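You operate a simulated robot arm through the tools that you are given. There is no shell and no other tool. Be economical: measure what you need, move in short steps, check, and stop when the job is done.

The job below is to be done with a simulated two-armed robot. You get a single attempt, and the scene is never put back.

TASK
Lift the tile out of the grey mould and set it on the wooden rack.
Fine: open the tile latch fully, hold the mould still while you pull, shut the latch again.

The check looks at the end state, three seconds after you hand in, the way a careful person would. Anything else that was tipped, shoved, dropped, spilled or broken makes it a failure.

THE ROBOT
Two 7-joint arms with two-finger parallel grippers on one trunk, on a base that drives. Base frame: it is fixed to the floor where the robot stands at the start and does not move with it; the origin is under the middle of the robot, x ahead of it, y to its left, z up; the surface under the hand at the start is at about z = 0.86. Readings come in m, rad, newtons and seconds.
The left shoulder is at the start at [0.07, 0.163, 1.145], the right one opposite. With the tool pointing down near the work surface each hand reaches from about 0.4 to 0.88 m from the robot's upright axis, wherever it stands, measured 20 degrees to its own side. Places, roughly: tile latch [0.5, 0, 0.9]; top of the wooden drying rack [0.5, -0.3, 0.9]. Payload 3.43 kg a hand.
Tool frame (each hand has its own): the origin (TCP) lies between the finger pads and is the grasp point; the fingertips stand 0.034 m ahead of it; z points along the fingers, y is the line along which they close. The gripper opens to 0.128 m. The fingers are 0.024 m wide and 0.012 m thick; the gripper's body (0.048 by 0.13 m) begins 0.096 m behind the TCP.
Orientation is that of the tool frame in the base frame, as a unit quaternion [x, y, z, w]. With the fingers straight down and closing along the base's y, the tool's x points along the base's -x, its y along +y and its z along -z.

THE INTERFACE
- The arms move only by the tool arm_command. It takes "left_commands", "right_commands" or both (then of equal length, played together; a hand with none holds still); each is a list of rows, each an object of numbers (a shift or turn left out is 0, a gripper value left out holds the last): "tx", "ty", "tz": the shift along the base's x, y, z in m; "rx", "ry", "rz": the turn, a rotation vector about the base's x, y, z in rad; "gripper": the opening in per cent of the stroke, from 0 (shut) to 100 (fully open). In form: [{"tx": .., "ty": .., "tz": .., "rx": .., "ry": .., "rz": .., "gripper": ..}, ...]. A call has 1 to 12 rows; each row shifts and turns the commanded pose from where the row before left it. A row lasts 0.2 s, in which the tool goes at most 0.05 m and 0.15 rad; a call with a longer step from one row to the next is refused whole, and so is a gripper value outside its range. Where a pose cannot be reached the arm comes as near as it can. A force on the tool above 40 N (or 10 N above the force at the start of the call, whichever is more), or a blocked arm, ends the call early, and 0.2 s more pass. Each finger travels about 0.153 m/s and halts on what it meets, pressing with about 26 N; the grip force reading is that of the motor and also rises with nothing between the fingers. The clock runs only during rows and for 0.2 s after the last one: add rows that do not move to give the fingers time. The reply holds the time, the measured pose of the TCP, the force on the tool along the base axes, the opening and the grip force, in the units named above and with some noise, with the torque about the TCP (base axes, N m) and any sound that the robot's microphone picked up.
- Cameras (640 x 400 px; columns grow to the right, rows downward): "scene" is now at [0.1421, -0.0124, 1.38]; the picture's right is [-0.12, -0.99, 0.00], its down [-0.51, 0.06, -0.86] and it looks along [0.85, -0.11, -0.52] (base axes); focal length 224 px, centre (320, 200). "left" rides on the left gripper at [0.076, 0.011, -0.16] in its tool frame; the picture's right is [-0.15, 0.99, 0.00], its down [-0.88, -0.13, -0.46] and it looks along [-0.45, -0.07, 0.89] (tool axes); focal length 234 px, centre (320, 200). "right" rides on the right gripper at [0.076, -0.011, -0.16] in its tool frame; the picture's right is [0.15, 0.99, 0.00], its down [-0.88, 0.13, -0.46] and it looks along [-0.45, 0.07, 0.89] (tool axes); focal length 234 px, centre (320, 200). There is no depth. A picture from a camera that has moved, and an enlarged one, comes with that camera's place and axes in the base frame and with its lens.
- grab_frame(camera): a new picture of that camera. No time passes.
- lift_body(by): slides the trunk up (or, below 0, down) by that many m; the arms and the scene camera ride with it, the base frame stays. It gives what a move gives, with no picture.
- drive_base(legs): drives the robot by 1 to 6 legs, each [ahead, left, turn to the left] in m, m and rad, along the robot's own axes; the way and the turn of a leg run together, so that a leg with both is an arc; at most 1.5 m and 3.142 rad a leg. The arms and the cameras ride along, it lands a little off, and it stops where it bumps. It gives what a move gives.
- turn_head(pan, tilt): turns the head with the scene camera to pan (to the left, within 1.501 rad either way) and tilt (down, from -0.506 to 1.204), counted from straight ahead of the robot. It gives what a move gives.
- inspect(camera, box): a new picture of the part [left, top, right, bottom] of that camera's present view, enlarged. No time passes.
- finish_job(): hands the job in; it is judged then, once.

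Work in short steps. Places have to be worked out from the pictures, the camera data and where the tool is seen: move nearer, look again, correct. Check each grasp and each placing, and mend what went wrong. You have 120 turns and 100 pictures in all, those below and enlarged ones among them. Open the grippers and draw the arms clear of the work before you hand the job in, unless the task says otherwise; then end with one line.

The tools are called after "Request:" by a JSON object that holds its "op" and its "data". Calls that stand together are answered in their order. arm_command: Moves the arms, as the interface text tells. Its arguments: {"type":"object","properties":{"left_commands":{"type":"array","items":{"type":"object","properties":{"tx":{"type":"number"},"ty":{"type":"number"},"tz":{"type":"number"},"rx":{"type":"number"},"ry":{"type":"number"},"rz":{"type":"number"},"gripper":{"type":"number"}}}},"right_commands":{"type":"array","items":{"type":"object","properties":{"tx":{"type":"number"},"ty":{"type":"number"},"tz":{"type":"number"},"rx":{"type":"number"},"ry":{"type":"number"},"rz":{"type":"number"},"gripper":{"type":"number"}}}}},"required":[]} The other tools are called the same way: lift_body (by) slides the trunk up or down; drive_base (legs) drives the base; turn_head (pan, tilt) turns the head that bears the scene camera; grab_frame (camera) takes a picture; inspect (camera, box) takes an enlarged picture of a part of a camera's view; finish_job () hands the job in.

At the start:

```text
time_s: 0.0
left_eef_pos: [0.403, 0.178, 1.2766]
left_tool_rot: [0.0, 1.0, 0.0, 0.0]
left_ft_force: [-0.7, -0.2, 0.3]
left_wrist_torque: [0.01, -0.02, 0.0]
left_gripper_width: 0.1282
left_finger_force: 0.2
right_eef_pos: [0.4149, -0.1497, 1.2029]
right_tool_rot: [0.001, 1.0, 0.0, 0.0]
right_ft_force: [-0.1, 0.0, 0.1]
right_wrist_torque: [0.03, -0.02, -0.04]
right_gripper_width: 0.1276
right_finger_force: 0.0
trunk travel left (down, up): [-0.625, 0.315]
robot x, y, heading: [-0.0013, 0.001, -0.004]
head pan, tilt: [-0.124, 0.543]
```

scene: 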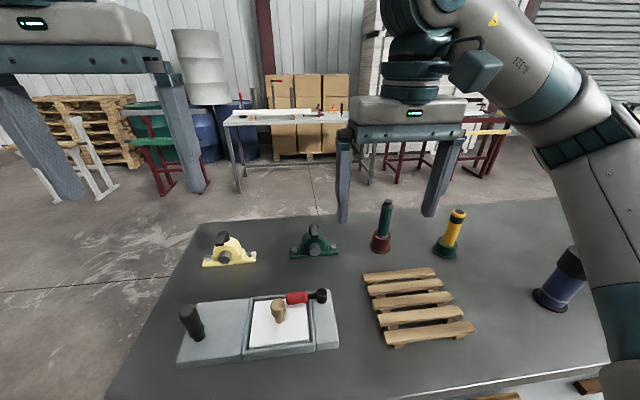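
right: 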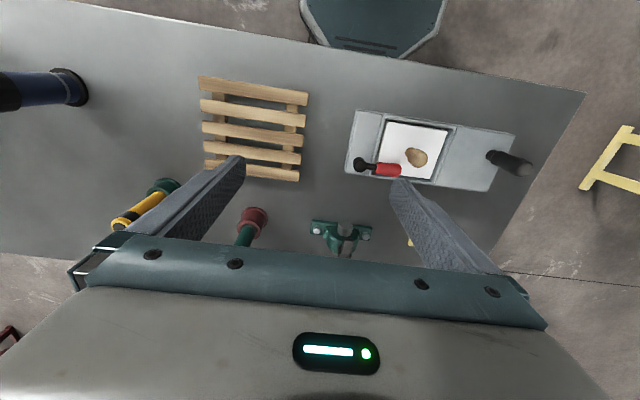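
left: 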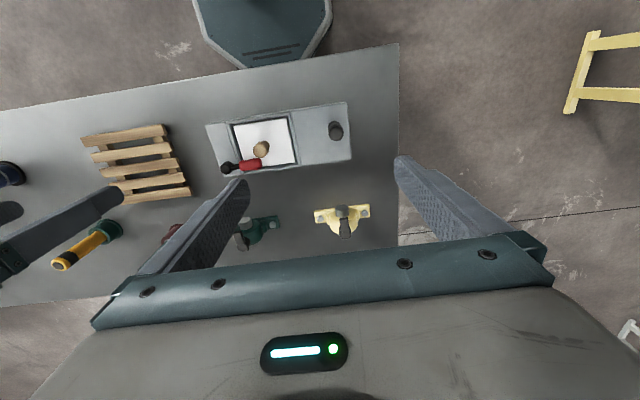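

The mould lies ahead with a white tile (tan knob), a red latch over its far edge and a black post on the left for holding. I take enlarged views to see details.

Request:
{"op": "inspect", "data": {"camera": "scene", "box": [160, 260, 360, 385]}}

Request:
{"op": "inspect", "data": {"camera": "right", "box": [330, 90, 550, 228]}}

Request:
{"op": "inspect", "data": {"camera": "left", "box": [190, 80, 370, 192]}}

```text
3.20 times, centred on (260, 322) of scene
camera zoom: at [0.1421, -0.0124, 1.38], right [-0.12, -0.99, 0.0], down [-0.51, 0.06, -0.86], along [0.85, -0.11, -0.52], focal length 717 px, centre (512, -192)
```

zoom: 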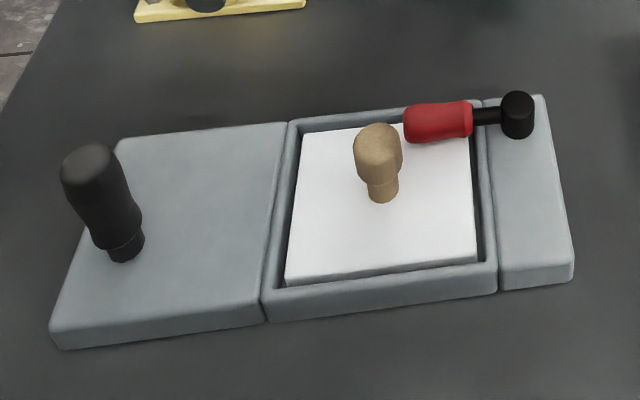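

```text
2.90 times, centred on (440, 159) of right
camera zoom: at [0.3378, -0.162, 1.362], right [-0.15, 0.99, 0.0], down [0.88, 0.13, 0.46], along [0.45, 0.07, -0.89], focal length 679 px, centre (-28, 319)
```

zoom: 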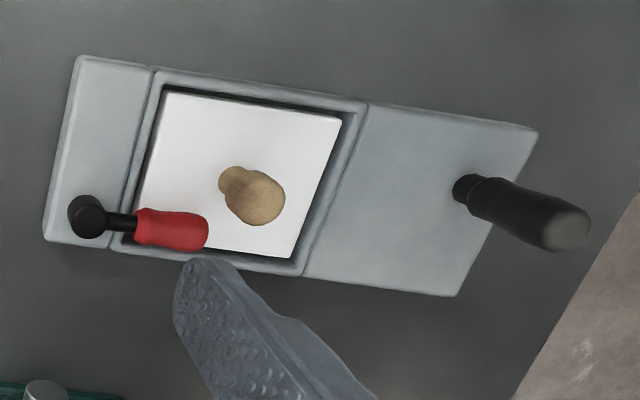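

```text
3.56 times, centred on (280, 136) of left
camera zoom: at [0.3271, 0.1902, 1.4365], right [0.15, 0.99, 0.0], down [0.88, -0.13, 0.46], along [0.45, -0.07, -0.89], focal length 833 px, centre (462, 428)
```

zoom: 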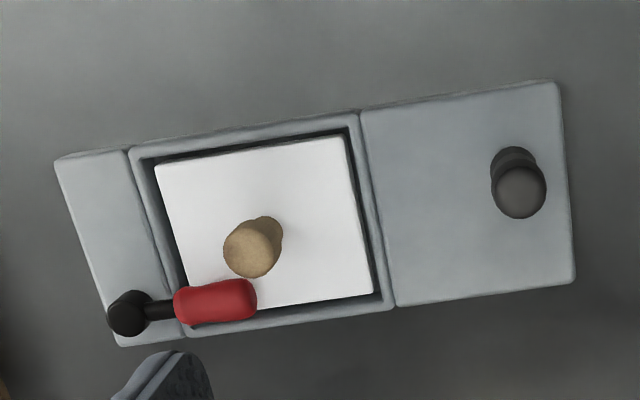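

Triangulated from both wrist cameras: latch pivot ≈(0.473,-0.060), red handle centre ≈(0.475,0.002,0.91), knob top ≈(0.44,0.041,0.937), post top ≈(0.42,0.206,0.98); the mould is square with the base axes. I bring the left hand above the post to check.

Request:
{"op": "arm_command", "data": {"left_commands": [{"tx": 0.009, "ty": 0.014, "tz": -0.04}, {"tx": 0.008, "ty": 0.014, "tz": -0.04}, {"tz": -0.045}, {"tz": -0.045}, {"tz": -0.03}, {}]}}

Request:
{"op": "grab_frame", "data": {"camera": "left"}}

Request:
{"op": "grab_frame", "data": {"camera": "scene"}}

```text
time_s: 1.4
left_eef_pos: [0.4202, 0.2049, 1.0757]
left_tool_rot: [0.0, 1.0, -0.001, 0.0]
left_ft_force: [0.2, 0.2, -0.4]
left_wrist_torque: [-0.01, -0.02, -0.04]
left_gripper_width: 0.1279
left_finger_force: 0.1
right_eef_pos: [0.4158, -0.1502, 1.2023]
right_tool_rot: [0.0, 1.0, 0.0, 0.0]
right_ft_force: [0.3, 0.6, -0.1]
right_wrist_torque: [-0.02, 0.03, 0.0]
right_gripper_width: 0.128
right_finger_force: 0.0
trunk travel left (down, up): [-0.625, 0.315]
robot x, y, heading: [-0.0004, -0.0015, 0.001]
head pan, tilt: [-0.124, 0.543]
```

```text
93 pictures are left
camera left: at [0.3442, 0.2174, 1.2365], right [0.15, 0.99, 0.0], down [0.88, -0.13, 0.46], along [0.45, -0.07, -0.89], focal length 234 px, centre (320, 200)
```

left: 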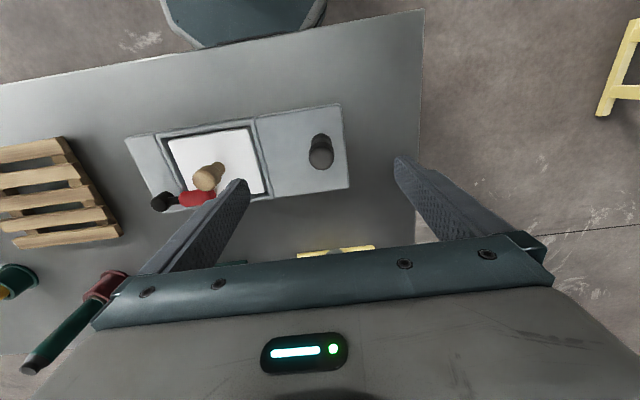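

```text
92 pictures are left
camera scene: at [0.1419, -0.0128, 1.38], right [-0.12, -0.99, 0.0], down [-0.51, 0.06, -0.86], along [0.85, -0.11, -0.52], focal length 224 px, centre (320, 200)
```

scene: 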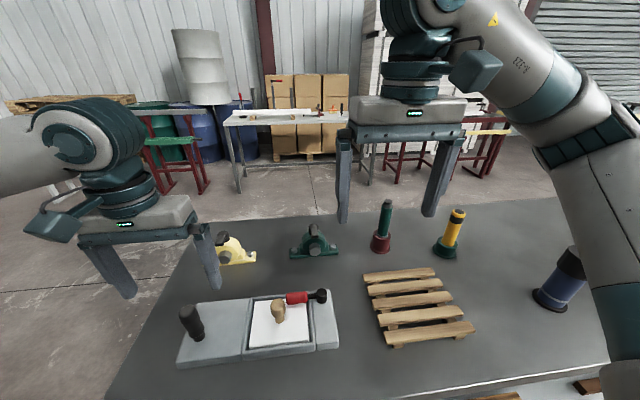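

The post lies right under the left TCP (≈0.417,0.207). I descend to z≈0.95 and then close on the post.

Request:
{"op": "arm_command", "data": {"left_commands": [{"tz": -0.045, "ty": 0.001}, {"tz": -0.045}, {"tz": -0.035}, {}, {"gripper": 30}, {"gripper": 0}, {"gripper": 0}, {"gripper": 0}]}}

Request:
{"op": "grab_frame", "data": {"camera": "left"}}

Request:
{"op": "grab_frame", "data": {"camera": "scene"}}

```text
time_s: 3.2
left_eef_pos: [0.4204, 0.2065, 0.9501]
left_tool_rot: [0.0, 1.0, 0.001, 0.0]
left_ft_force: [-0.3, -0.3, -0.5]
left_wrist_torque: [0.58, -0.2, 0.0]
left_gripper_width: 0.0281
left_finger_force: 26.0
right_eef_pos: [0.4148, -0.1489, 1.2028]
right_tool_rot: [0.0, 1.0, -0.001, 0.001]
right_ft_force: [-0.1, -1.1, 0.8]
right_wrist_torque: [0.03, -0.02, -0.01]
right_gripper_width: 0.128
right_finger_force: 0.0
trunk travel left (down, up): [-0.625, 0.315]
robot x, y, heading: [0.0001, -0.0019, 0.0]
head pan, tilt: [-0.124, 0.543]
```

```text
91 pictures are left
camera left: at [0.344, 0.2186, 1.1101], right [0.15, 0.99, 0.0], down [0.88, -0.13, 0.46], along [0.45, -0.07, -0.89], focal length 234 px, centre (320, 200)
```

left: 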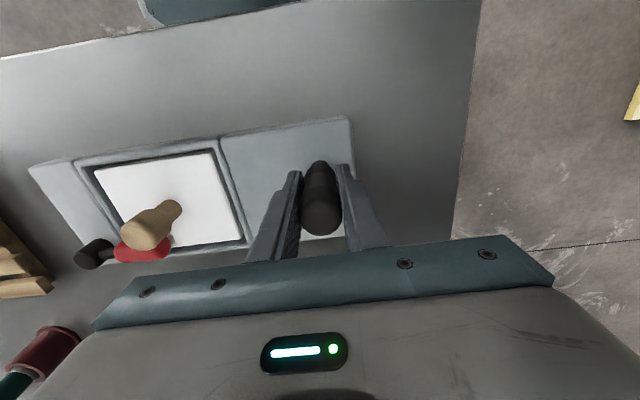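

```text
90 pictures are left
camera scene: at [0.1422, -0.0122, 1.38], right [-0.12, -0.99, 0.0], down [-0.51, 0.06, -0.86], along [0.85, -0.11, -0.52], focal length 224 px, centre (320, 200)
```

scene: 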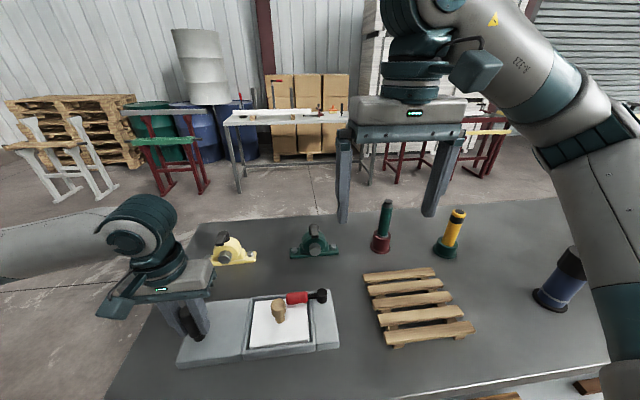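

Post gripped (28 mm). Now I turn the right hand so that it closes along x (camera on the −y side) and bring it above the red handle.

Request:
{"op": "arm_command", "data": {"right_commands": [{"tx": 0.006, "ty": 0.0136, "rz": 0.143}, {"tx": 0.006, "ty": 0.0136, "rz": 0.143}, {"tx": 0.006, "ty": 0.0136, "rz": 0.143, "tz": -0.02}, {"tx": 0.006, "ty": 0.0136, "rz": 0.143, "tz": -0.02}, {"tx": 0.006, "ty": 0.0136, "rz": 0.143, "tz": -0.02}, {"tx": 0.006, "ty": 0.0136, "rz": 0.143, "tz": -0.02}, {"tx": 0.006, "ty": 0.0136, "rz": 0.143, "tz": -0.025}, {"tx": 0.006, "ty": 0.0136, "rz": 0.143, "tz": -0.025, "gripper": 60}, {"tx": 0.006, "ty": 0.0136, "rz": 0.143, "tz": -0.025, "gripper": 45}, {"tx": 0.006, "ty": 0.0136, "rz": 0.143, "tz": -0.02}, {"ty": 0.013, "rz": 0.141, "tz": -0.015}, {}]}}

Request:
{"op": "grab_frame", "data": {"camera": "right"}}

Request:
{"op": "grab_frame", "data": {"camera": "scene"}}

```text
time_s: 5.8
left_eef_pos: [0.4207, 0.2069, 0.9499]
left_tool_rot: [0.0, 1.0, 0.0, 0.0]
left_ft_force: [-0.2, 0.2, 0.8]
left_wrist_torque: [0.69, 0.09, -0.04]
left_gripper_width: 0.028
left_finger_force: 26.2
right_eef_pos: [0.4753, -0.0003, 1.012]
right_tool_rot: [0.707, -0.707, 0.001, -0.001]
right_ft_force: [-1.0, 0.4, 0.5]
right_wrist_torque: [0.02, -0.02, -0.03]
right_gripper_width: 0.0575
right_finger_force: 0.1
trunk travel left (down, up): [-0.625, 0.315]
robot x, y, heading: [-0.0009, 0.0037, 0.0]
head pan, tilt: [-0.124, 0.543]
```

```text
89 pictures are left
camera right: at [0.4849, -0.0773, 1.1708], right [-0.99, -0.15, 0.0], down [-0.13, 0.88, 0.46], along [-0.07, 0.45, -0.89], focal length 234 px, centre (320, 200)
```

right: 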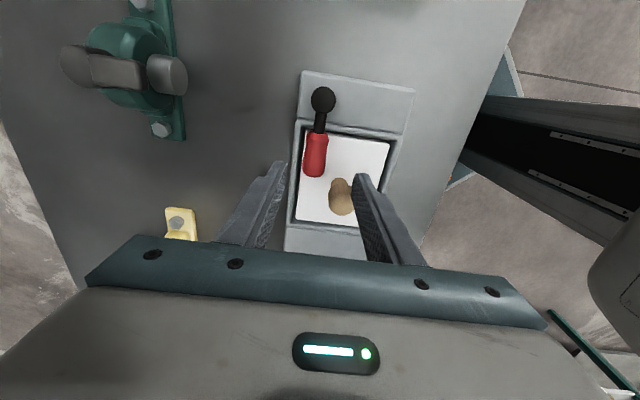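

```text
88 pictures are left
camera scene: at [0.1424, -0.0124, 1.38], right [-0.12, -0.99, 0.0], down [-0.51, 0.06, -0.86], along [0.85, -0.11, -0.52], focal length 224 px, centre (320, 200)
```

scene: 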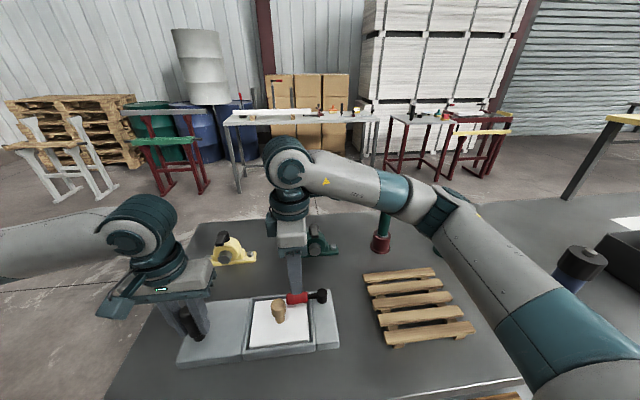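

Handle re-measured at ≈(0.477,-0.003,0.91), pivot ≈(0.479,-0.062). I lower to straddle the handle, watching for contact.

Request:
{"op": "arm_command", "data": {"right_commands": [{"tz": -0.04, "tx": 0.002}, {"tz": -0.025}, {"tz": -0.015}, {}, {"gripper": 28}, {"gripper": 28}]}}

Request:
{"op": "grab_frame", "data": {"camera": "right"}}

Request:
{"op": "inspect", "data": {"camera": "scene", "box": [220, 230, 380, 370]}}

```text
time_s: 7.2
left_eef_pos: [0.4215, 0.2077, 0.95]
left_tool_rot: [0.0, 1.0, 0.0, 0.0]
left_ft_force: [1.3, 0.5, 0.2]
left_wrist_torque: [0.77, 0.04, 0.03]
left_gripper_width: 0.0281
left_finger_force: 25.6
right_eef_pos: [0.477, -0.0006, 0.9338]
right_tool_rot: [-0.707, 0.707, 0.0, 0.0]
right_ft_force: [-0.5, -0.6, 0.5]
right_wrist_torque: [0.03, -0.02, 0.02]
right_gripper_width: 0.0358
right_finger_force: 0.0
trunk travel left (down, up): [-0.625, 0.315]
robot x, y, heading: [0.0031, -0.001, 0.005]
head pan, tilt: [-0.124, 0.543]
```

```text
87 pictures are left
camera right: at [0.4872, -0.0775, 1.0918], right [-0.99, -0.15, 0.0], down [-0.13, 0.88, 0.46], along [-0.07, 0.45, -0.89], focal length 234 px, centre (320, 200)
```

right: 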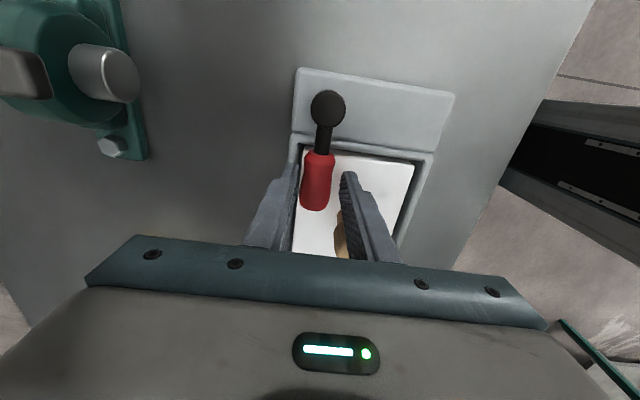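

```text
2.86 times, centred on (300, 300) of scene
camera zoom: at [0.1424, -0.0123, 1.38], right [-0.12, -0.99, 0.0], down [-0.51, 0.06, -0.86], along [0.85, -0.11, -0.52], focal length 640 px, centre (377, -86)
```

zoom: 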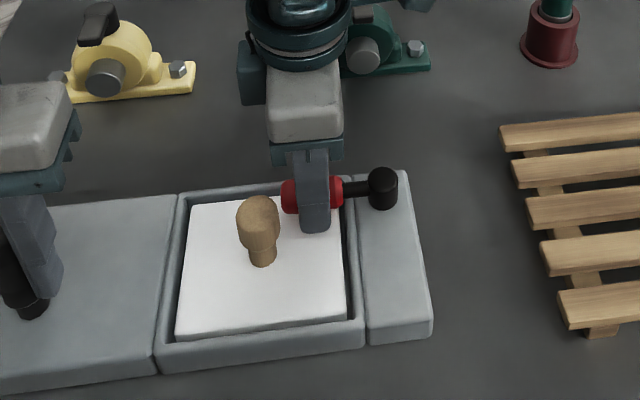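

The fingers straddle the red handle without touching. I swing it a little way round the pivot, away from the tile (clockwise from above), and watch forces.

Request:
{"op": "arm_command", "data": {"right_commands": [{"tx": 0.009, "ty": -0.0007, "rz": -0.149}, {"tx": 0.0088, "ty": -0.002, "rz": -0.149}, {"tx": 0.0084, "ty": -0.0033, "rz": -0.149}, {}]}}

Request:
{"op": "grab_frame", "data": {"camera": "right"}}

```text
time_s: 8.2
left_eef_pos: [0.4202, 0.2075, 0.9504]
left_tool_rot: [0.0, 1.0, 0.0, 0.0]
left_ft_force: [0.7, 0.2, 0.0]
left_wrist_torque: [0.74, 0.0, 0.0]
left_gripper_width: 0.0281
left_finger_force: 25.5
right_eef_pos: [0.5042, -0.0068, 0.9325]
right_tool_rot: [-0.532, 0.847, 0.0, 0.0]
right_ft_force: [-0.2, -0.8, -1.1]
right_wrist_torque: [-0.01, 0.0, 0.01]
right_gripper_width: 0.0356
right_finger_force: 0.1
trunk travel left (down, up): [-0.625, 0.315]
robot x, y, heading: [-0.0008, 0.002, -0.001]
head pan, tilt: [-0.124, 0.543]
```

```text
85 pictures are left
camera right: at [0.4793, -0.081, 1.0914], right [-0.95, 0.3, 0.0], down [0.27, 0.85, 0.46], along [0.14, 0.43, -0.89], focal length 234 px, centre (320, 200)
```

right: 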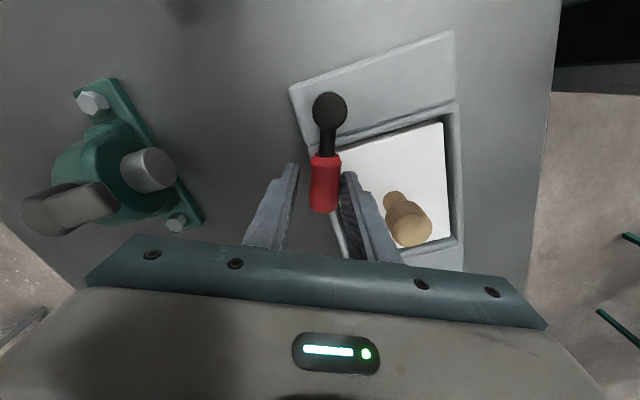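

The latch turns freely with the hand. I carry on the arc to about 90°.

Request:
{"op": "arm_command", "data": {"right_commands": [{"tx": 0.0078, "ty": -0.0045, "rz": -0.149}, {"tx": 0.007, "ty": -0.0056, "rz": -0.149}, {"tx": 0.0061, "ty": -0.0066, "rz": -0.149}, {"tx": 0.005, "ty": -0.0075, "rz": -0.149}, {"tx": 0.0039, "ty": -0.0081, "rz": -0.149}, {"tx": 0.0026, "ty": -0.0086, "rz": -0.149}, {"tx": 0.0013, "ty": -0.0089, "rz": -0.149}, {}]}}

Request:
{"op": "grab_frame", "data": {"camera": "right"}}

Request:
{"op": "grab_frame", "data": {"camera": "scene"}}

```text
time_s: 10.0
left_eef_pos: [0.4207, 0.2067, 0.951]
left_tool_rot: [0.0, 1.0, 0.0, 0.0]
left_ft_force: [0.0, -0.1, 0.5]
left_wrist_torque: [0.72, -0.07, 0.04]
left_gripper_width: 0.0283
left_finger_force: 26.4
right_eef_pos: [0.5369, -0.0568, 0.9332]
right_tool_rot: [-0.039, 0.999, 0.0, 0.0]
right_ft_force: [0.3, 0.4, 0.2]
right_wrist_torque: [0.05, 0.04, -0.02]
right_gripper_width: 0.0357
right_finger_force: 0.0
trunk travel left (down, up): [-0.625, 0.315]
robot x, y, heading: [-0.0013, -0.0029, -0.003]
head pan, tilt: [-0.124, 0.543]
```

```text
84 pictures are left
camera right: at [0.4611, -0.075, 1.0919], right [-0.22, 0.97, 0.0], down [0.87, 0.2, 0.46], along [0.44, 0.1, -0.89], focal length 234 px, centre (320, 200)
```

right: 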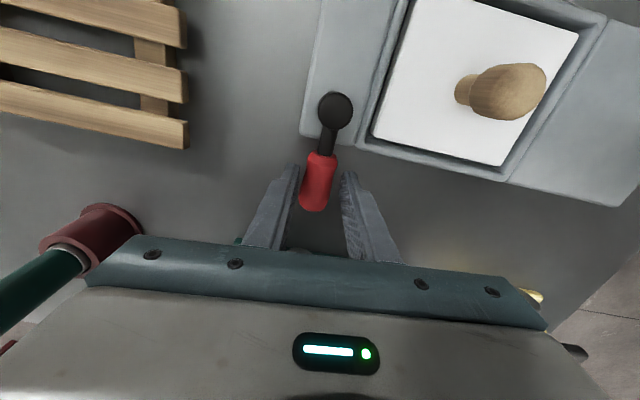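

```text
83 pictures are left
camera scene: at [0.1423, -0.0125, 1.38], right [-0.12, -0.99, 0.0], down [-0.51, 0.06, -0.86], along [0.85, -0.11, -0.52], focal length 224 px, centre (320, 200)
```

scene: 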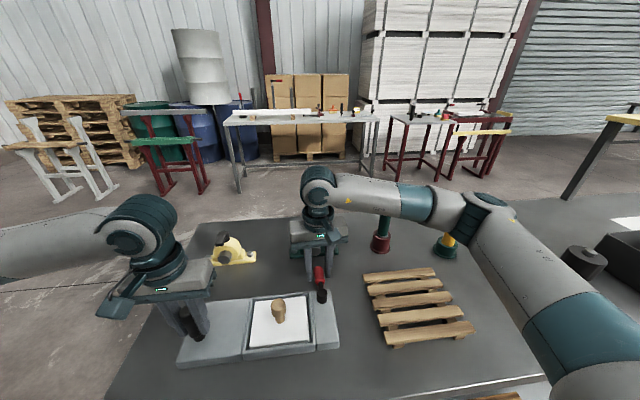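

Latch at about 90° and no stop felt yet. I carry on in small steps to find the end stop.

Request:
{"op": "arm_command", "data": {"right_commands": [{"tx": 0.0, "ty": -0.0089, "rz": -0.149}, {"tx": -0.0014, "ty": -0.0089, "rz": -0.149}, {"tx": -0.0027, "ty": -0.0086, "rz": -0.149}, {"tx": -0.0039, "ty": -0.0081, "rz": -0.149}, {}]}}

Request:
{"op": "grab_frame", "data": {"camera": "right"}}

```text
time_s: 10.8
left_eef_pos: [0.4221, 0.2017, 0.95]
left_tool_rot: [0.001, 1.0, -0.005, 0.003]
left_ft_force: [9.2, -17.3, -2.9]
left_wrist_torque: [1.54, 0.0, 0.08]
left_gripper_width: 0.0286
left_finger_force: 25.8
right_eef_pos: [0.5289, -0.0716, 0.9338]
right_tool_rot: [0.141, 0.99, 0.008, -0.004]
right_ft_force: [-8.4, 17.3, 3.3]
right_wrist_torque: [0.52, 0.19, 0.44]
right_gripper_width: 0.0434
right_finger_force: 7.1
trunk travel left (down, up): [-0.625, 0.315]
robot x, y, heading: [0.0029, -0.0019, 0.003]
head pan, tilt: [-0.124, 0.543]
stopped in row 3 (right hand): the force on the tool passed its limit at 46 N (the readings are from after the stop); the commanded pose is now the measured one
```

```text
82 pictures are left
camera right: at [0.4538, -0.0649, 1.0932], right [0.14, 0.99, 0.02], down [0.88, -0.13, 0.45], along [0.45, -0.05, -0.89], focal length 234 px, centre (320, 200)
```

right: 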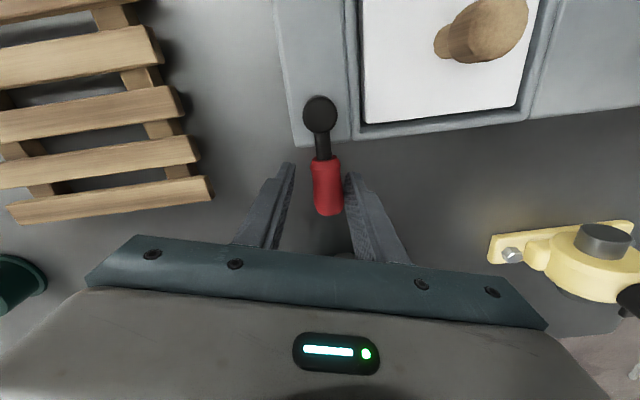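

The end stop is reached (fully open, ~100°). I back the right finger off the handle to relieve the force, then raise the hand.

Request:
{"op": "arm_command", "data": {"right_commands": [{"tx": 0.0, "ty": 0.006}, {"tx": 0.0, "ty": 0.004}, {}]}}

Request:
{"op": "inspect", "data": {"camera": "right", "box": [240, 60, 440, 260]}}

```text
time_s: 11.6
left_eef_pos: [0.4222, 0.2042, 0.9509]
left_tool_rot: [0.0, 1.0, -0.003, 0.002]
left_ft_force: [1.7, 0.6, 0.7]
left_wrist_torque: [1.51, -0.25, -0.05]
left_gripper_width: 0.0284
left_finger_force: 25.9
right_eef_pos: [0.5314, -0.0645, 0.9341]
right_tool_rot: [0.145, 0.989, 0.005, -0.002]
right_ft_force: [-0.4, 0.3, 0.4]
right_wrist_torque: [-0.02, -0.01, -0.02]
right_gripper_width: 0.0356
right_finger_force: 0.1
trunk travel left (down, up): [-0.625, 0.315]
robot x, y, heading: [0.002, -0.003, -0.0]
head pan, tilt: [-0.124, 0.543]
```

```text
2.00 times, centred on (340, 160) of right
camera zoom: at [0.455, -0.056, 1.0929], right [0.14, 0.99, 0.01], down [0.88, -0.13, 0.45], along [0.45, -0.06, -0.89], focal length 468 px, centre (280, 280)
```

zoom: 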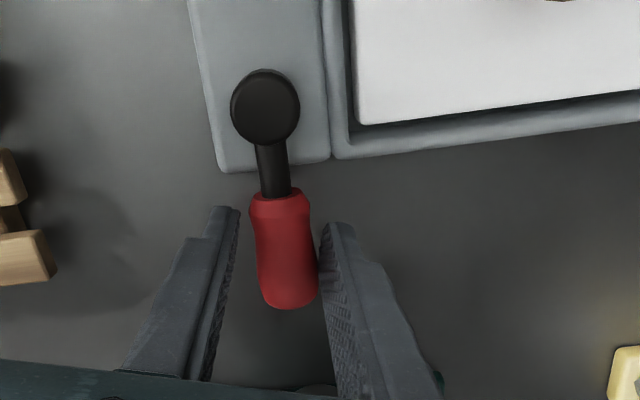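

Latch stays open against the stop, and the mould is still. I lift the right hand, turn it back to neutral and bring it above the knob.

Request:
{"op": "arm_command", "data": {"right_commands": [{"tz": 0.045}, {"tz": 0.045}, {"tz": 0.02, "rz": 0.1}, {"tx": -0.03, "ty": 0.034, "rz": 0.1, "gripper": 60}, {"tx": -0.03, "ty": 0.034, "rz": 0.091}, {"tx": -0.031, "ty": 0.0355}, {}]}}

Request:
{"op": "grab_frame", "data": {"camera": "right"}}

Request:
{"op": "grab_frame", "data": {"camera": "left"}}

Request:
{"op": "grab_frame", "data": {"camera": "scene"}}

```text
time_s: 13.2
left_eef_pos: [0.4223, 0.2041, 0.9496]
left_tool_rot: [0.0, 1.0, -0.004, 0.001]
left_ft_force: [-1.1, 1.0, 0.4]
left_wrist_torque: [1.38, 0.06, 0.07]
left_gripper_width: 0.0282
left_finger_force: 26.9
right_eef_pos: [0.4417, 0.0388, 1.0425]
right_tool_rot: [-0.001, 1.0, 0.007, -0.004]
right_ft_force: [0.4, -0.7, -0.5]
right_wrist_torque: [0.0, -0.04, 0.05]
right_gripper_width: 0.077
right_finger_force: 0.0
trunk travel left (down, up): [-0.625, 0.315]
robot x, y, heading: [-0.0016, 0.0016, 0.001]
head pan, tilt: [-0.124, 0.543]
```

```text
80 pictures are left
camera right: at [0.365, 0.025, 1.2014], right [-0.15, 0.99, 0.01], down [0.88, 0.13, 0.45], along [0.44, 0.08, -0.89], focal length 234 px, centre (320, 200)
```

right: 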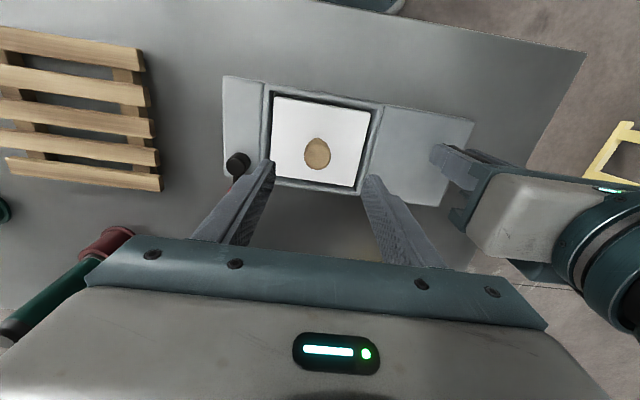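

```text
79 pictures are left
camera left: at [0.3454, 0.216, 1.11], right [0.15, 0.99, -0.01], down [0.88, -0.13, 0.46], along [0.45, -0.07, -0.89], focal length 234 px, centre (320, 200)
```

left: 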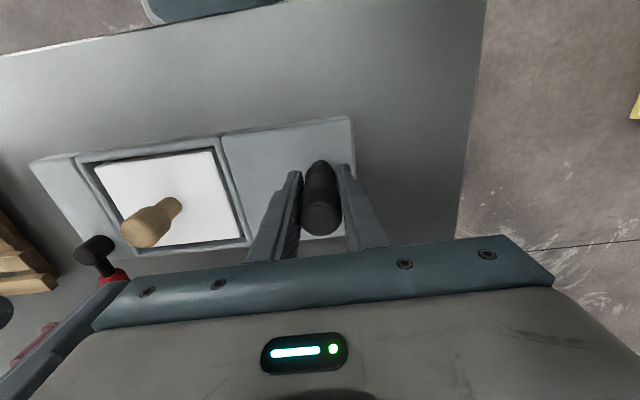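

```text
78 pictures are left
camera scene: at [0.143, -0.0135, 1.3799], right [-0.12, -0.99, 0.0], down [-0.51, 0.06, -0.86], along [0.85, -0.11, -0.52], focal length 224 px, centre (320, 200)
```

scene: 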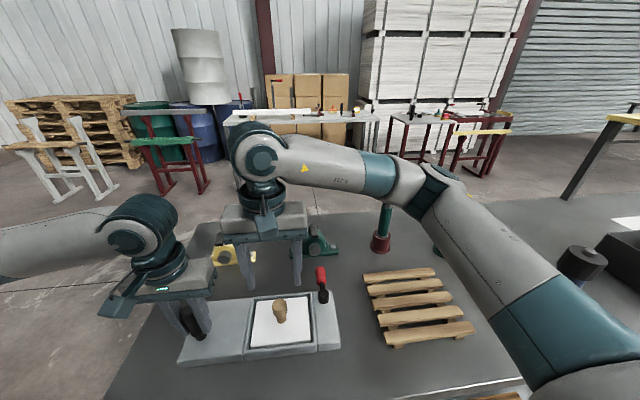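

Knob ≈(0.437,0.036). I centre over it, descend to z≈0.934 and close.

Request:
{"op": "arm_command", "data": {"right_commands": [{"tx": -0.003, "ty": -0.001, "tz": -0.04}, {"tz": -0.04}, {"tz": -0.028}, {}, {"gripper": 20}, {"gripper": 0}, {"gripper": 0}, {"gripper": 0}]}}

Request:
{"op": "grab_frame", "data": {"camera": "right"}}

Request:
{"op": "inspect", "data": {"camera": "scene", "box": [160, 220, 380, 370]}}

```text
time_s: 15.0
left_eef_pos: [0.4218, 0.2048, 0.9499]
left_tool_rot: [0.0, 1.0, -0.005, 0.002]
left_ft_force: [-0.7, -0.4, -0.2]
left_wrist_torque: [1.05, 0.07, -0.05]
left_gripper_width: 0.0284
left_finger_force: 26.0
right_eef_pos: [0.4377, 0.0401, 0.9352]
right_tool_rot: [-0.002, 1.0, 0.006, -0.003]
right_ft_force: [0.4, 0.6, -0.8]
right_wrist_torque: [-0.11, -0.01, -0.04]
right_gripper_width: 0.0334
right_finger_force: 26.3
trunk travel left (down, up): [-0.625, 0.315]
robot x, y, heading: [0.0004, 0.0041, 0.0]
head pan, tilt: [-0.124, 0.543]
```

```text
77 pictures are left
camera right: at [0.3618, 0.0247, 1.0945], right [-0.15, 0.99, 0.01], down [0.88, 0.13, 0.45], along [0.44, 0.08, -0.89], focal length 234 px, centre (320, 200)
```

right: 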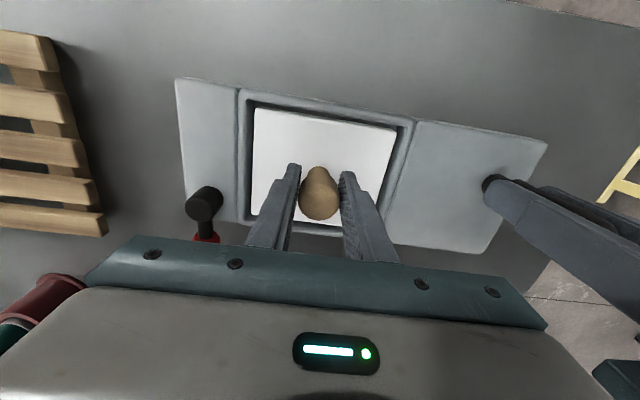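

```text
2.67 times, centred on (270, 295) of scene
camera zoom: at [0.1426, -0.0122, 1.3799], right [-0.12, -0.99, 0.0], down [-0.51, 0.06, -0.86], along [0.85, -0.11, -0.52], focal length 598 px, centre (453, -53)
```

zoom: 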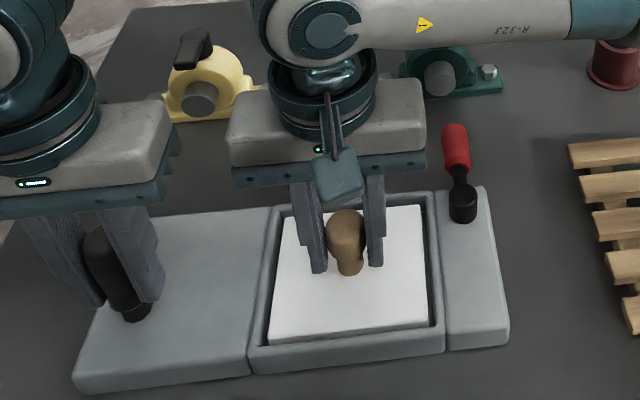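

Knob gripped (33 mm), left hand still on the post. I pull straight up slowly.

Request:
{"op": "arm_command", "data": {"right_commands": [{"tz": 0.003}, {"tz": 0.003}, {"tz": 0.004}, {"tz": 0.005}, {"tz": 0.005}, {}]}}

Request:
{"op": "inspect", "data": {"camera": "scene", "box": [160, 220, 380, 370]}}

```text
time_s: 16.4
left_eef_pos: [0.4214, 0.2033, 0.9506]
left_tool_rot: [0.0, 1.0, -0.005, 0.002]
left_ft_force: [1.5, 0.8, 0.1]
left_wrist_torque: [1.0, -0.19, -0.01]
left_gripper_width: 0.0283
left_finger_force: 25.4
right_eef_pos: [0.4388, 0.0387, 0.9545]
right_tool_rot: [-0.001, 1.0, 0.005, -0.003]
right_ft_force: [0.6, -0.2, -2.8]
right_wrist_torque: [0.01, 0.01, -0.02]
right_gripper_width: 0.0332
right_finger_force: 26.1
trunk travel left (down, up): [-0.625, 0.315]
robot x, y, heading: [0.0008, -0.0004, 0.005]
head pan, tilt: [-0.124, 0.543]
heard: snap
```

```text
2.67 times, centred on (270, 295) of scene
camera zoom: at [0.1426, -0.0124, 1.38], right [-0.12, -0.99, 0.0], down [-0.51, 0.06, -0.86], along [0.85, -0.11, -0.52], focal length 598 px, centre (453, -53)
```

zoom: 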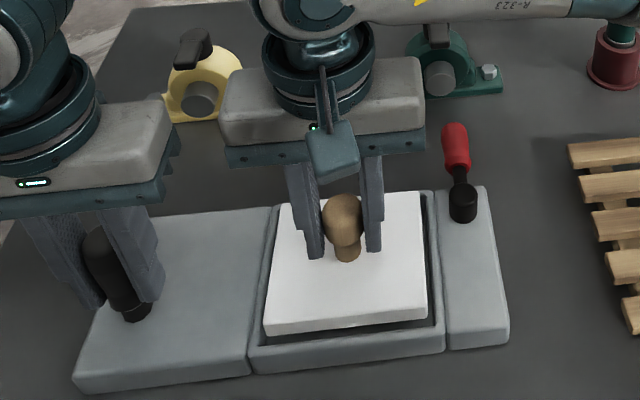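

A snap (the tile came free) and the tile is rising, load ≈2.8 N. I lift it well clear and look.

Request:
{"op": "arm_command", "data": {"right_commands": [{"tz": 0.02}, {"tz": 0.03}, {"tz": 0.035}, {"tz": 0.035}, {}]}}

Request:
{"op": "grab_frame", "data": {"camera": "right"}}

Request:
{"op": "grab_frame", "data": {"camera": "scene"}}

Request:
{"op": "grab_frame", "data": {"camera": "left"}}

```text
time_s: 17.6
left_eef_pos: [0.4211, 0.2041, 0.9485]
left_tool_rot: [0.001, 1.0, -0.004, 0.002]
left_ft_force: [-0.2, -0.1, 0.9]
left_wrist_torque: [1.03, -0.11, 0.04]
left_gripper_width: 0.0283
left_finger_force: 26.0
right_eef_pos: [0.4363, 0.0386, 1.0749]
right_tool_rot: [-0.001, 1.0, 0.006, -0.004]
right_ft_force: [-0.5, 0.6, -2.3]
right_wrist_torque: [0.0, 0.03, 0.0]
right_gripper_width: 0.0332
right_finger_force: 26.1
trunk travel left (down, up): [-0.625, 0.315]
robot x, y, heading: [0.0013, 0.0008, 0.003]
head pan, tilt: [-0.124, 0.543]
```

```text
74 pictures are left
camera right: at [0.3609, 0.0249, 1.2351], right [-0.15, 0.99, 0.01], down [0.88, 0.13, 0.45], along [0.44, 0.08, -0.89], focal length 234 px, centre (320, 200)
```

right: 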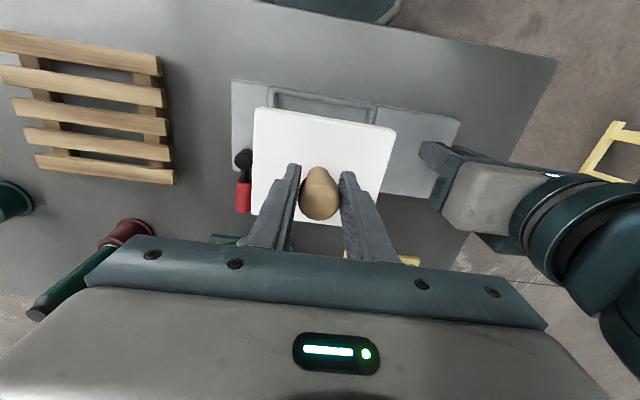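

```text
73 pictures are left
camera scene: at [0.1423, -0.0126, 1.38], right [-0.12, -0.99, 0.0], down [-0.51, 0.06, -0.86], along [0.85, -0.11, -0.52], focal length 224 px, centre (320, 200)
```

scene: 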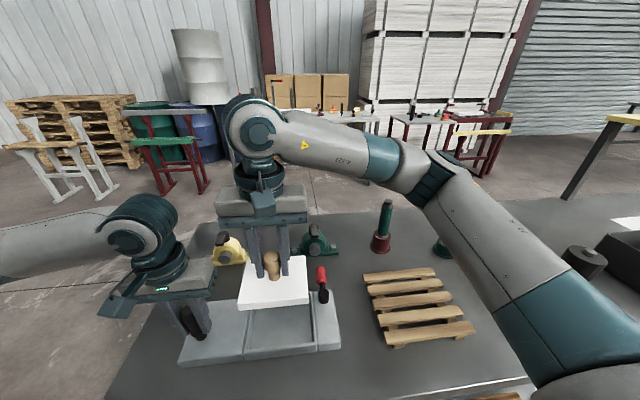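

```text
72 pictures are left
camera left: at [0.3447, 0.2168, 1.1101], right [0.15, 0.99, -0.01], down [0.88, -0.13, 0.46], along [0.45, -0.07, -0.89], focal length 234 px, centre (320, 200)
```

left: 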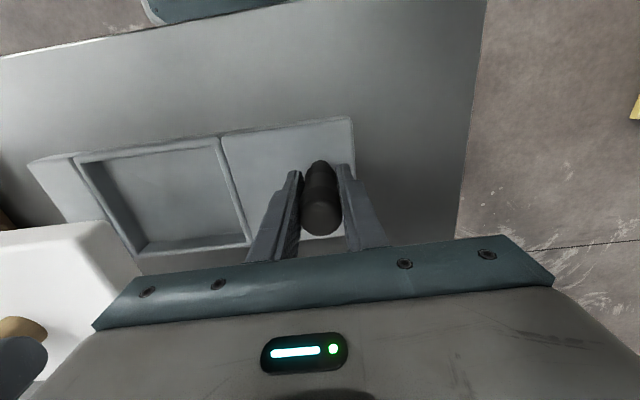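

Tile is out cleanly and the mould is empty. Rack centre computes to ≈(0.452,-0.275) from both cameras; I carry the tile over it.

Request:
{"op": "arm_command", "data": {"right_commands": [{"ty": -0.03}, {"ty": -0.04, "tx": 0.002}, {"ty": -0.04, "tx": 0.003}, {"ty": -0.045, "tx": 0.003}, {"ty": -0.045, "tx": 0.003}, {"ty": -0.04, "tx": 0.003}, {"ty": -0.04, "tx": 0.002}, {"ty": -0.0335}, {}]}}

Request:
{"op": "grab_frame", "data": {"camera": "right"}}

Request:
{"op": "grab_frame", "data": {"camera": "scene"}}

```text
time_s: 19.6
left_eef_pos: [0.4222, 0.2037, 0.9502]
left_tool_rot: [0.0, 1.0, -0.004, 0.002]
left_ft_force: [0.5, 0.1, 0.0]
left_wrist_torque: [0.83, 0.31, 0.01]
left_gripper_width: 0.0282
left_finger_force: 26.5
right_eef_pos: [0.453, -0.2749, 1.0751]
right_tool_rot: [-0.001, 1.0, 0.006, -0.004]
right_ft_force: [-0.4, -0.2, -2.5]
right_wrist_torque: [-0.01, 0.04, -0.02]
right_gripper_width: 0.0332
right_finger_force: 25.7
trunk travel left (down, up): [-0.625, 0.315]
robot x, y, heading: [0.0034, -0.0007, 0.003]
head pan, tilt: [-0.124, 0.543]
```

```text
71 pictures are left
camera right: at [0.3773, -0.2882, 1.2343], right [-0.15, 0.99, 0.01], down [0.88, 0.13, 0.45], along [0.44, 0.08, -0.89], focal length 234 px, centre (320, 200)
```

right: 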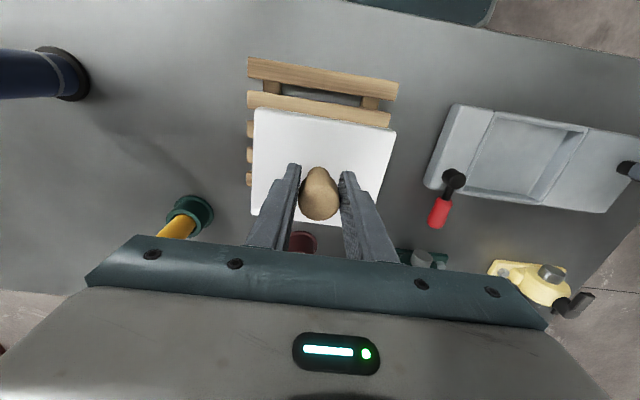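

```text
70 pictures are left
camera scene: at [0.1427, -0.0121, 1.38], right [-0.12, -0.99, 0.0], down [-0.51, 0.06, -0.86], along [0.85, -0.11, -0.52], focal length 224 px, centre (320, 200)
```

scene: 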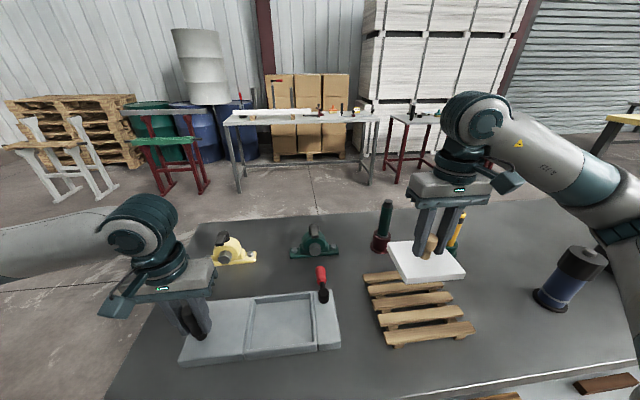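

The tile is over the rack, about 5 mm off its centre in y. I shift it and lower to just above the rack, then look.

Request:
{"op": "arm_command", "data": {"right_commands": [{"tz": -0.03, "ty": -0.004}, {"tz": -0.03, "tx": -0.002}, {"tz": -0.025}, {}]}}

Request:
{"op": "grab_frame", "data": {"camera": "scene"}}

Request:
{"op": "inspect", "data": {"camera": "scene", "box": [350, 220, 510, 360]}}

```text
time_s: 20.6
left_eef_pos: [0.4227, 0.2032, 0.95]
left_tool_rot: [0.001, 1.0, -0.003, 0.003]
left_ft_force: [0.0, -0.6, -0.5]
left_wrist_torque: [0.9, 0.0, -0.01]
left_gripper_width: 0.0284
left_finger_force: 25.8
right_eef_pos: [0.4519, -0.2783, 0.9899]
right_tool_rot: [0.0, 1.0, 0.006, -0.004]
right_ft_force: [0.5, 0.6, -3.2]
right_wrist_torque: [0.02, 0.03, 0.0]
right_gripper_width: 0.033
right_finger_force: 25.8
trunk travel left (down, up): [-0.625, 0.315]
robot x, y, heading: [0.0014, -0.0016, -0.002]
head pan, tilt: [-0.124, 0.543]
```

```text
69 pictures are left
camera scene: at [0.1425, -0.0126, 1.38], right [-0.12, -0.99, 0.0], down [-0.51, 0.06, -0.86], along [0.85, -0.11, -0.52], focal length 224 px, centre (320, 200)
```

scene: 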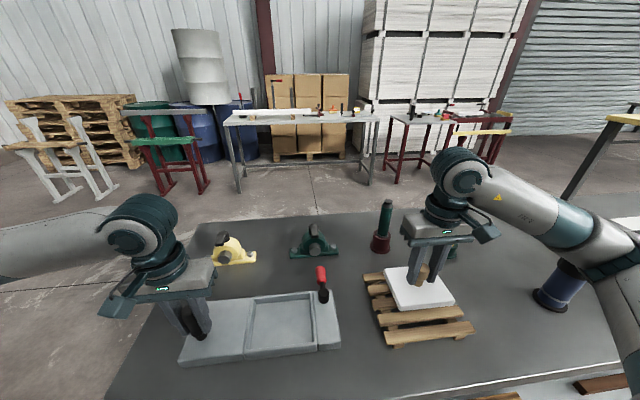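

```text
2.86 times, centred on (430, 290) of scene
camera zoom: at [0.1425, -0.0126, 1.38], right [-0.12, -0.99, 0.0], down [-0.51, 0.06, -0.86], along [0.85, -0.11, -0.52], focal length 640 px, centre (6, -57)
```

zoom: 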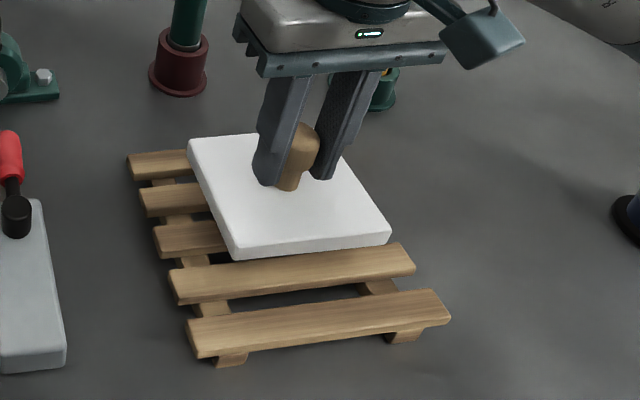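

Still some clearance under the tile, and it is well centred. I lower in small steps toward contact.

Request:
{"op": "arm_command", "data": {"right_commands": [{"tz": -0.006}, {"tz": -0.006}, {"tz": -0.004}, {}]}}

Request:
{"op": "inspect", "data": {"camera": "scene", "box": [350, 220, 510, 360]}}

```text
time_s: 21.6
left_eef_pos: [0.4219, 0.2043, 0.9502]
left_tool_rot: [0.0, 1.0, -0.005, 0.001]
left_ft_force: [1.0, -0.5, -0.3]
left_wrist_torque: [0.93, -0.06, 0.03]
left_gripper_width: 0.0282
left_finger_force: 26.1
right_eef_pos: [0.4512, -0.2781, 0.9738]
right_tool_rot: [-0.001, 1.0, 0.007, -0.004]
right_ft_force: [-0.3, -0.3, -2.7]
right_wrist_torque: [-0.03, 0.02, 0.02]
right_gripper_width: 0.033
right_finger_force: 25.7
trunk travel left (down, up): [-0.625, 0.315]
robot x, y, heading: [0.0014, 0.0039, -0.002]
head pan, tilt: [-0.124, 0.543]
```

```text
2.86 times, centred on (430, 290) of scene
camera zoom: at [0.1425, -0.0127, 1.38], right [-0.12, -0.99, 0.0], down [-0.51, 0.06, -0.86], along [0.85, -0.11, -0.52], focal length 640 px, centre (6, -57)
```

zoom: 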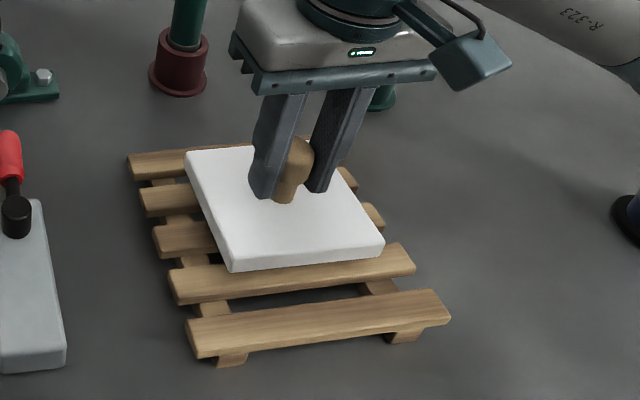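

No contact yet (load still −2.7 N). I go on down in 3 mm steps.

Request:
{"op": "arm_command", "data": {"right_commands": [{"tz": -0.003}, {"tz": -0.003}, {"tz": -0.002}, {}]}}

```text
time_s: 22.6
left_eef_pos: [0.4218, 0.2025, 0.9502]
left_tool_rot: [0.0, 1.0, -0.004, 0.002]
left_ft_force: [0.6, 0.3, -1.0]
left_wrist_torque: [0.96, 0.02, 0.0]
left_gripper_width: 0.0282
left_finger_force: 25.7
right_eef_pos: [0.45, -0.2782, 0.9675]
right_tool_rot: [-0.001, 1.0, 0.007, -0.004]
right_ft_force: [-1.4, -0.2, -3.2]
right_wrist_torque: [-0.03, -0.03, 0.0]
right_gripper_width: 0.0333
right_finger_force: 26.1
trunk travel left (down, up): [-0.625, 0.315]
robot x, y, heading: [-0.0045, -0.0038, -0.001]
head pan, tilt: [-0.124, 0.543]
```

Still hanging free at z≈0.967. I continue down in small steps.

Request:
{"op": "arm_command", "data": {"right_commands": [{"tz": -0.003}, {"tz": -0.002}, {"tz": -0.002}, {}]}}

Request:
{"op": "inspect", "data": {"camera": "scene", "box": [350, 220, 510, 360]}}

```text
time_s: 23.6
left_eef_pos: [0.4215, 0.2039, 0.9508]
left_tool_rot: [-0.001, 1.0, -0.003, 0.002]
left_ft_force: [0.2, -0.7, -0.6]
left_wrist_torque: [0.95, -0.01, 0.01]
left_gripper_width: 0.0285
left_finger_force: 26.0
right_eef_pos: [0.451, -0.2794, 0.9595]
right_tool_rot: [-0.001, 1.0, 0.006, -0.003]
right_ft_force: [-0.2, 0.6, -3.2]
right_wrist_torque: [-0.02, 0.0, 0.0]
right_gripper_width: 0.0332
right_finger_force: 26.5
trunk travel left (down, up): [-0.625, 0.315]
robot x, y, heading: [-0.0025, -0.0028, -0.002]
head pan, tilt: [-0.124, 0.543]
```

```text
2.86 times, centred on (430, 290) of scene
camera zoom: at [0.1425, -0.0128, 1.38], right [-0.12, -0.99, 0.0], down [-0.51, 0.06, -0.86], along [0.85, -0.11, -0.52], focal length 640 px, centre (6, -57)
```

zoom: 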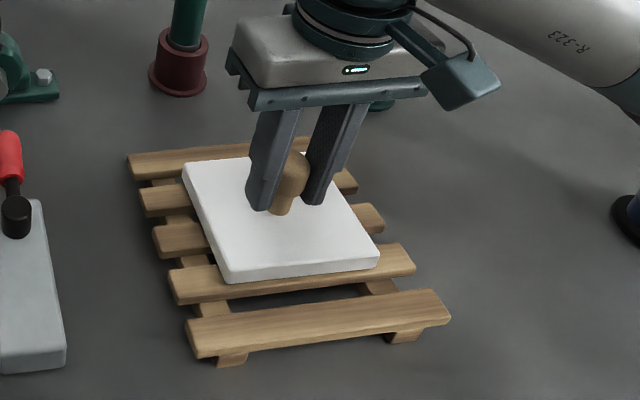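

Still free of the slats but close. Another few 2 mm steps.

Request:
{"op": "arm_command", "data": {"right_commands": [{"tz": -0.002}, {"tz": -0.002}, {"tz": -0.001}, {}]}}

```text
time_s: 24.6
left_eef_pos: [0.4206, 0.2043, 0.9507]
left_tool_rot: [0.001, 1.0, -0.004, 0.003]
left_ft_force: [-0.1, -0.7, -0.3]
left_wrist_torque: [0.85, 0.26, -0.03]
left_gripper_width: 0.0284
left_finger_force: 26.0
right_eef_pos: [0.451, -0.2789, 0.9555]
right_tool_rot: [0.0, 1.0, 0.005, -0.002]
right_ft_force: [1.9, -6.3, 17.3]
right_wrist_torque: [-0.01, 0.05, 0.02]
right_gripper_width: 0.0331
right_finger_force: 25.8
trunk travel left (down, up): [-0.625, 0.315]
robot x, y, heading: [0.002, -0.0013, -0.003]
head pan, tilt: [-0.124, 0.543]
```

Contact: the tile sits on the rack (+17 N). I ease up 1.5 mm to take off the load, then open the gripper gently.

Request:
{"op": "arm_command", "data": {"right_commands": [{"tz": 0.0015}, {}]}}

```text
time_s: 25.2
left_eef_pos: [0.4214, 0.2033, 0.9505]
left_tool_rot: [0.0, 1.0, -0.004, 0.002]
left_ft_force: [0.6, -0.2, -0.1]
left_wrist_torque: [0.89, 0.13, -0.01]
left_gripper_width: 0.0283
left_finger_force: 26.5
right_eef_pos: [0.4501, -0.2791, 0.9558]
right_tool_rot: [-0.002, 1.0, 0.006, -0.003]
right_ft_force: [-0.2, -4.1, 4.3]
right_wrist_torque: [0.01, -0.44, -0.13]
right_gripper_width: 0.033
right_finger_force: 26.5
trunk travel left (down, up): [-0.625, 0.315]
robot x, y, heading: [-0.0011, 0.0005, -0.001]
head pan, tilt: [-0.124, 0.543]
```

Load nearly gone, tile resting. I open the fingers and look.

Request:
{"op": "arm_command", "data": {"right_commands": [{"gripper": 35}, {"gripper": 45}, {"gripper": 55}, {}]}}

Request:
{"op": "inspect", "data": {"camera": "scene", "box": [350, 220, 510, 360]}}

Request:
{"op": "grab_frame", "data": {"camera": "right"}}

```text
time_s: 26.2
left_eef_pos: [0.4215, 0.2033, 0.9515]
left_tool_rot: [0.0, 1.0, -0.005, 0.003]
left_ft_force: [-0.6, -1.2, -0.1]
left_wrist_torque: [0.94, -0.06, -0.05]
left_gripper_width: 0.0282
left_finger_force: 26.0
right_eef_pos: [0.4514, -0.28, 0.9556]
right_tool_rot: [-0.001, 1.0, 0.006, -0.004]
right_ft_force: [-0.1, -0.7, 0.4]
right_wrist_torque: [0.01, 0.01, 0.01]
right_gripper_width: 0.0707
right_finger_force: 0.1
trunk travel left (down, up): [-0.625, 0.315]
robot x, y, heading: [0.0017, 0.0021, -0.001]
head pan, tilt: [-0.124, 0.543]
```

```text
2.86 times, centred on (430, 290) of scene
camera zoom: at [0.1422, -0.0125, 1.38], right [-0.12, -0.99, 0.0], down [-0.51, 0.06, -0.86], along [0.85, -0.11, -0.52], focal length 640 px, centre (6, -57)
```

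zoom: 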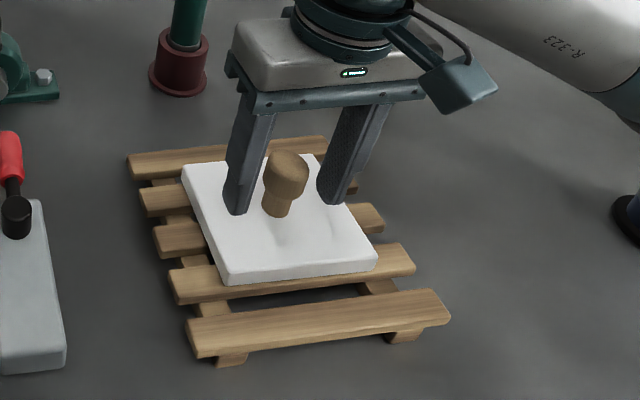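

```text
64 pictures are left
camera right: at [0.3755, -0.2929, 1.1155], right [-0.15, 0.99, 0.01], down [0.88, 0.13, 0.45], along [0.44, 0.08, -0.89], focal length 234 px, centre (320, 200)
```

right: 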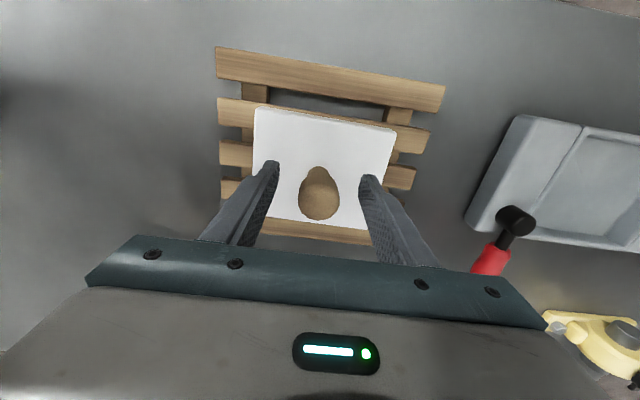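

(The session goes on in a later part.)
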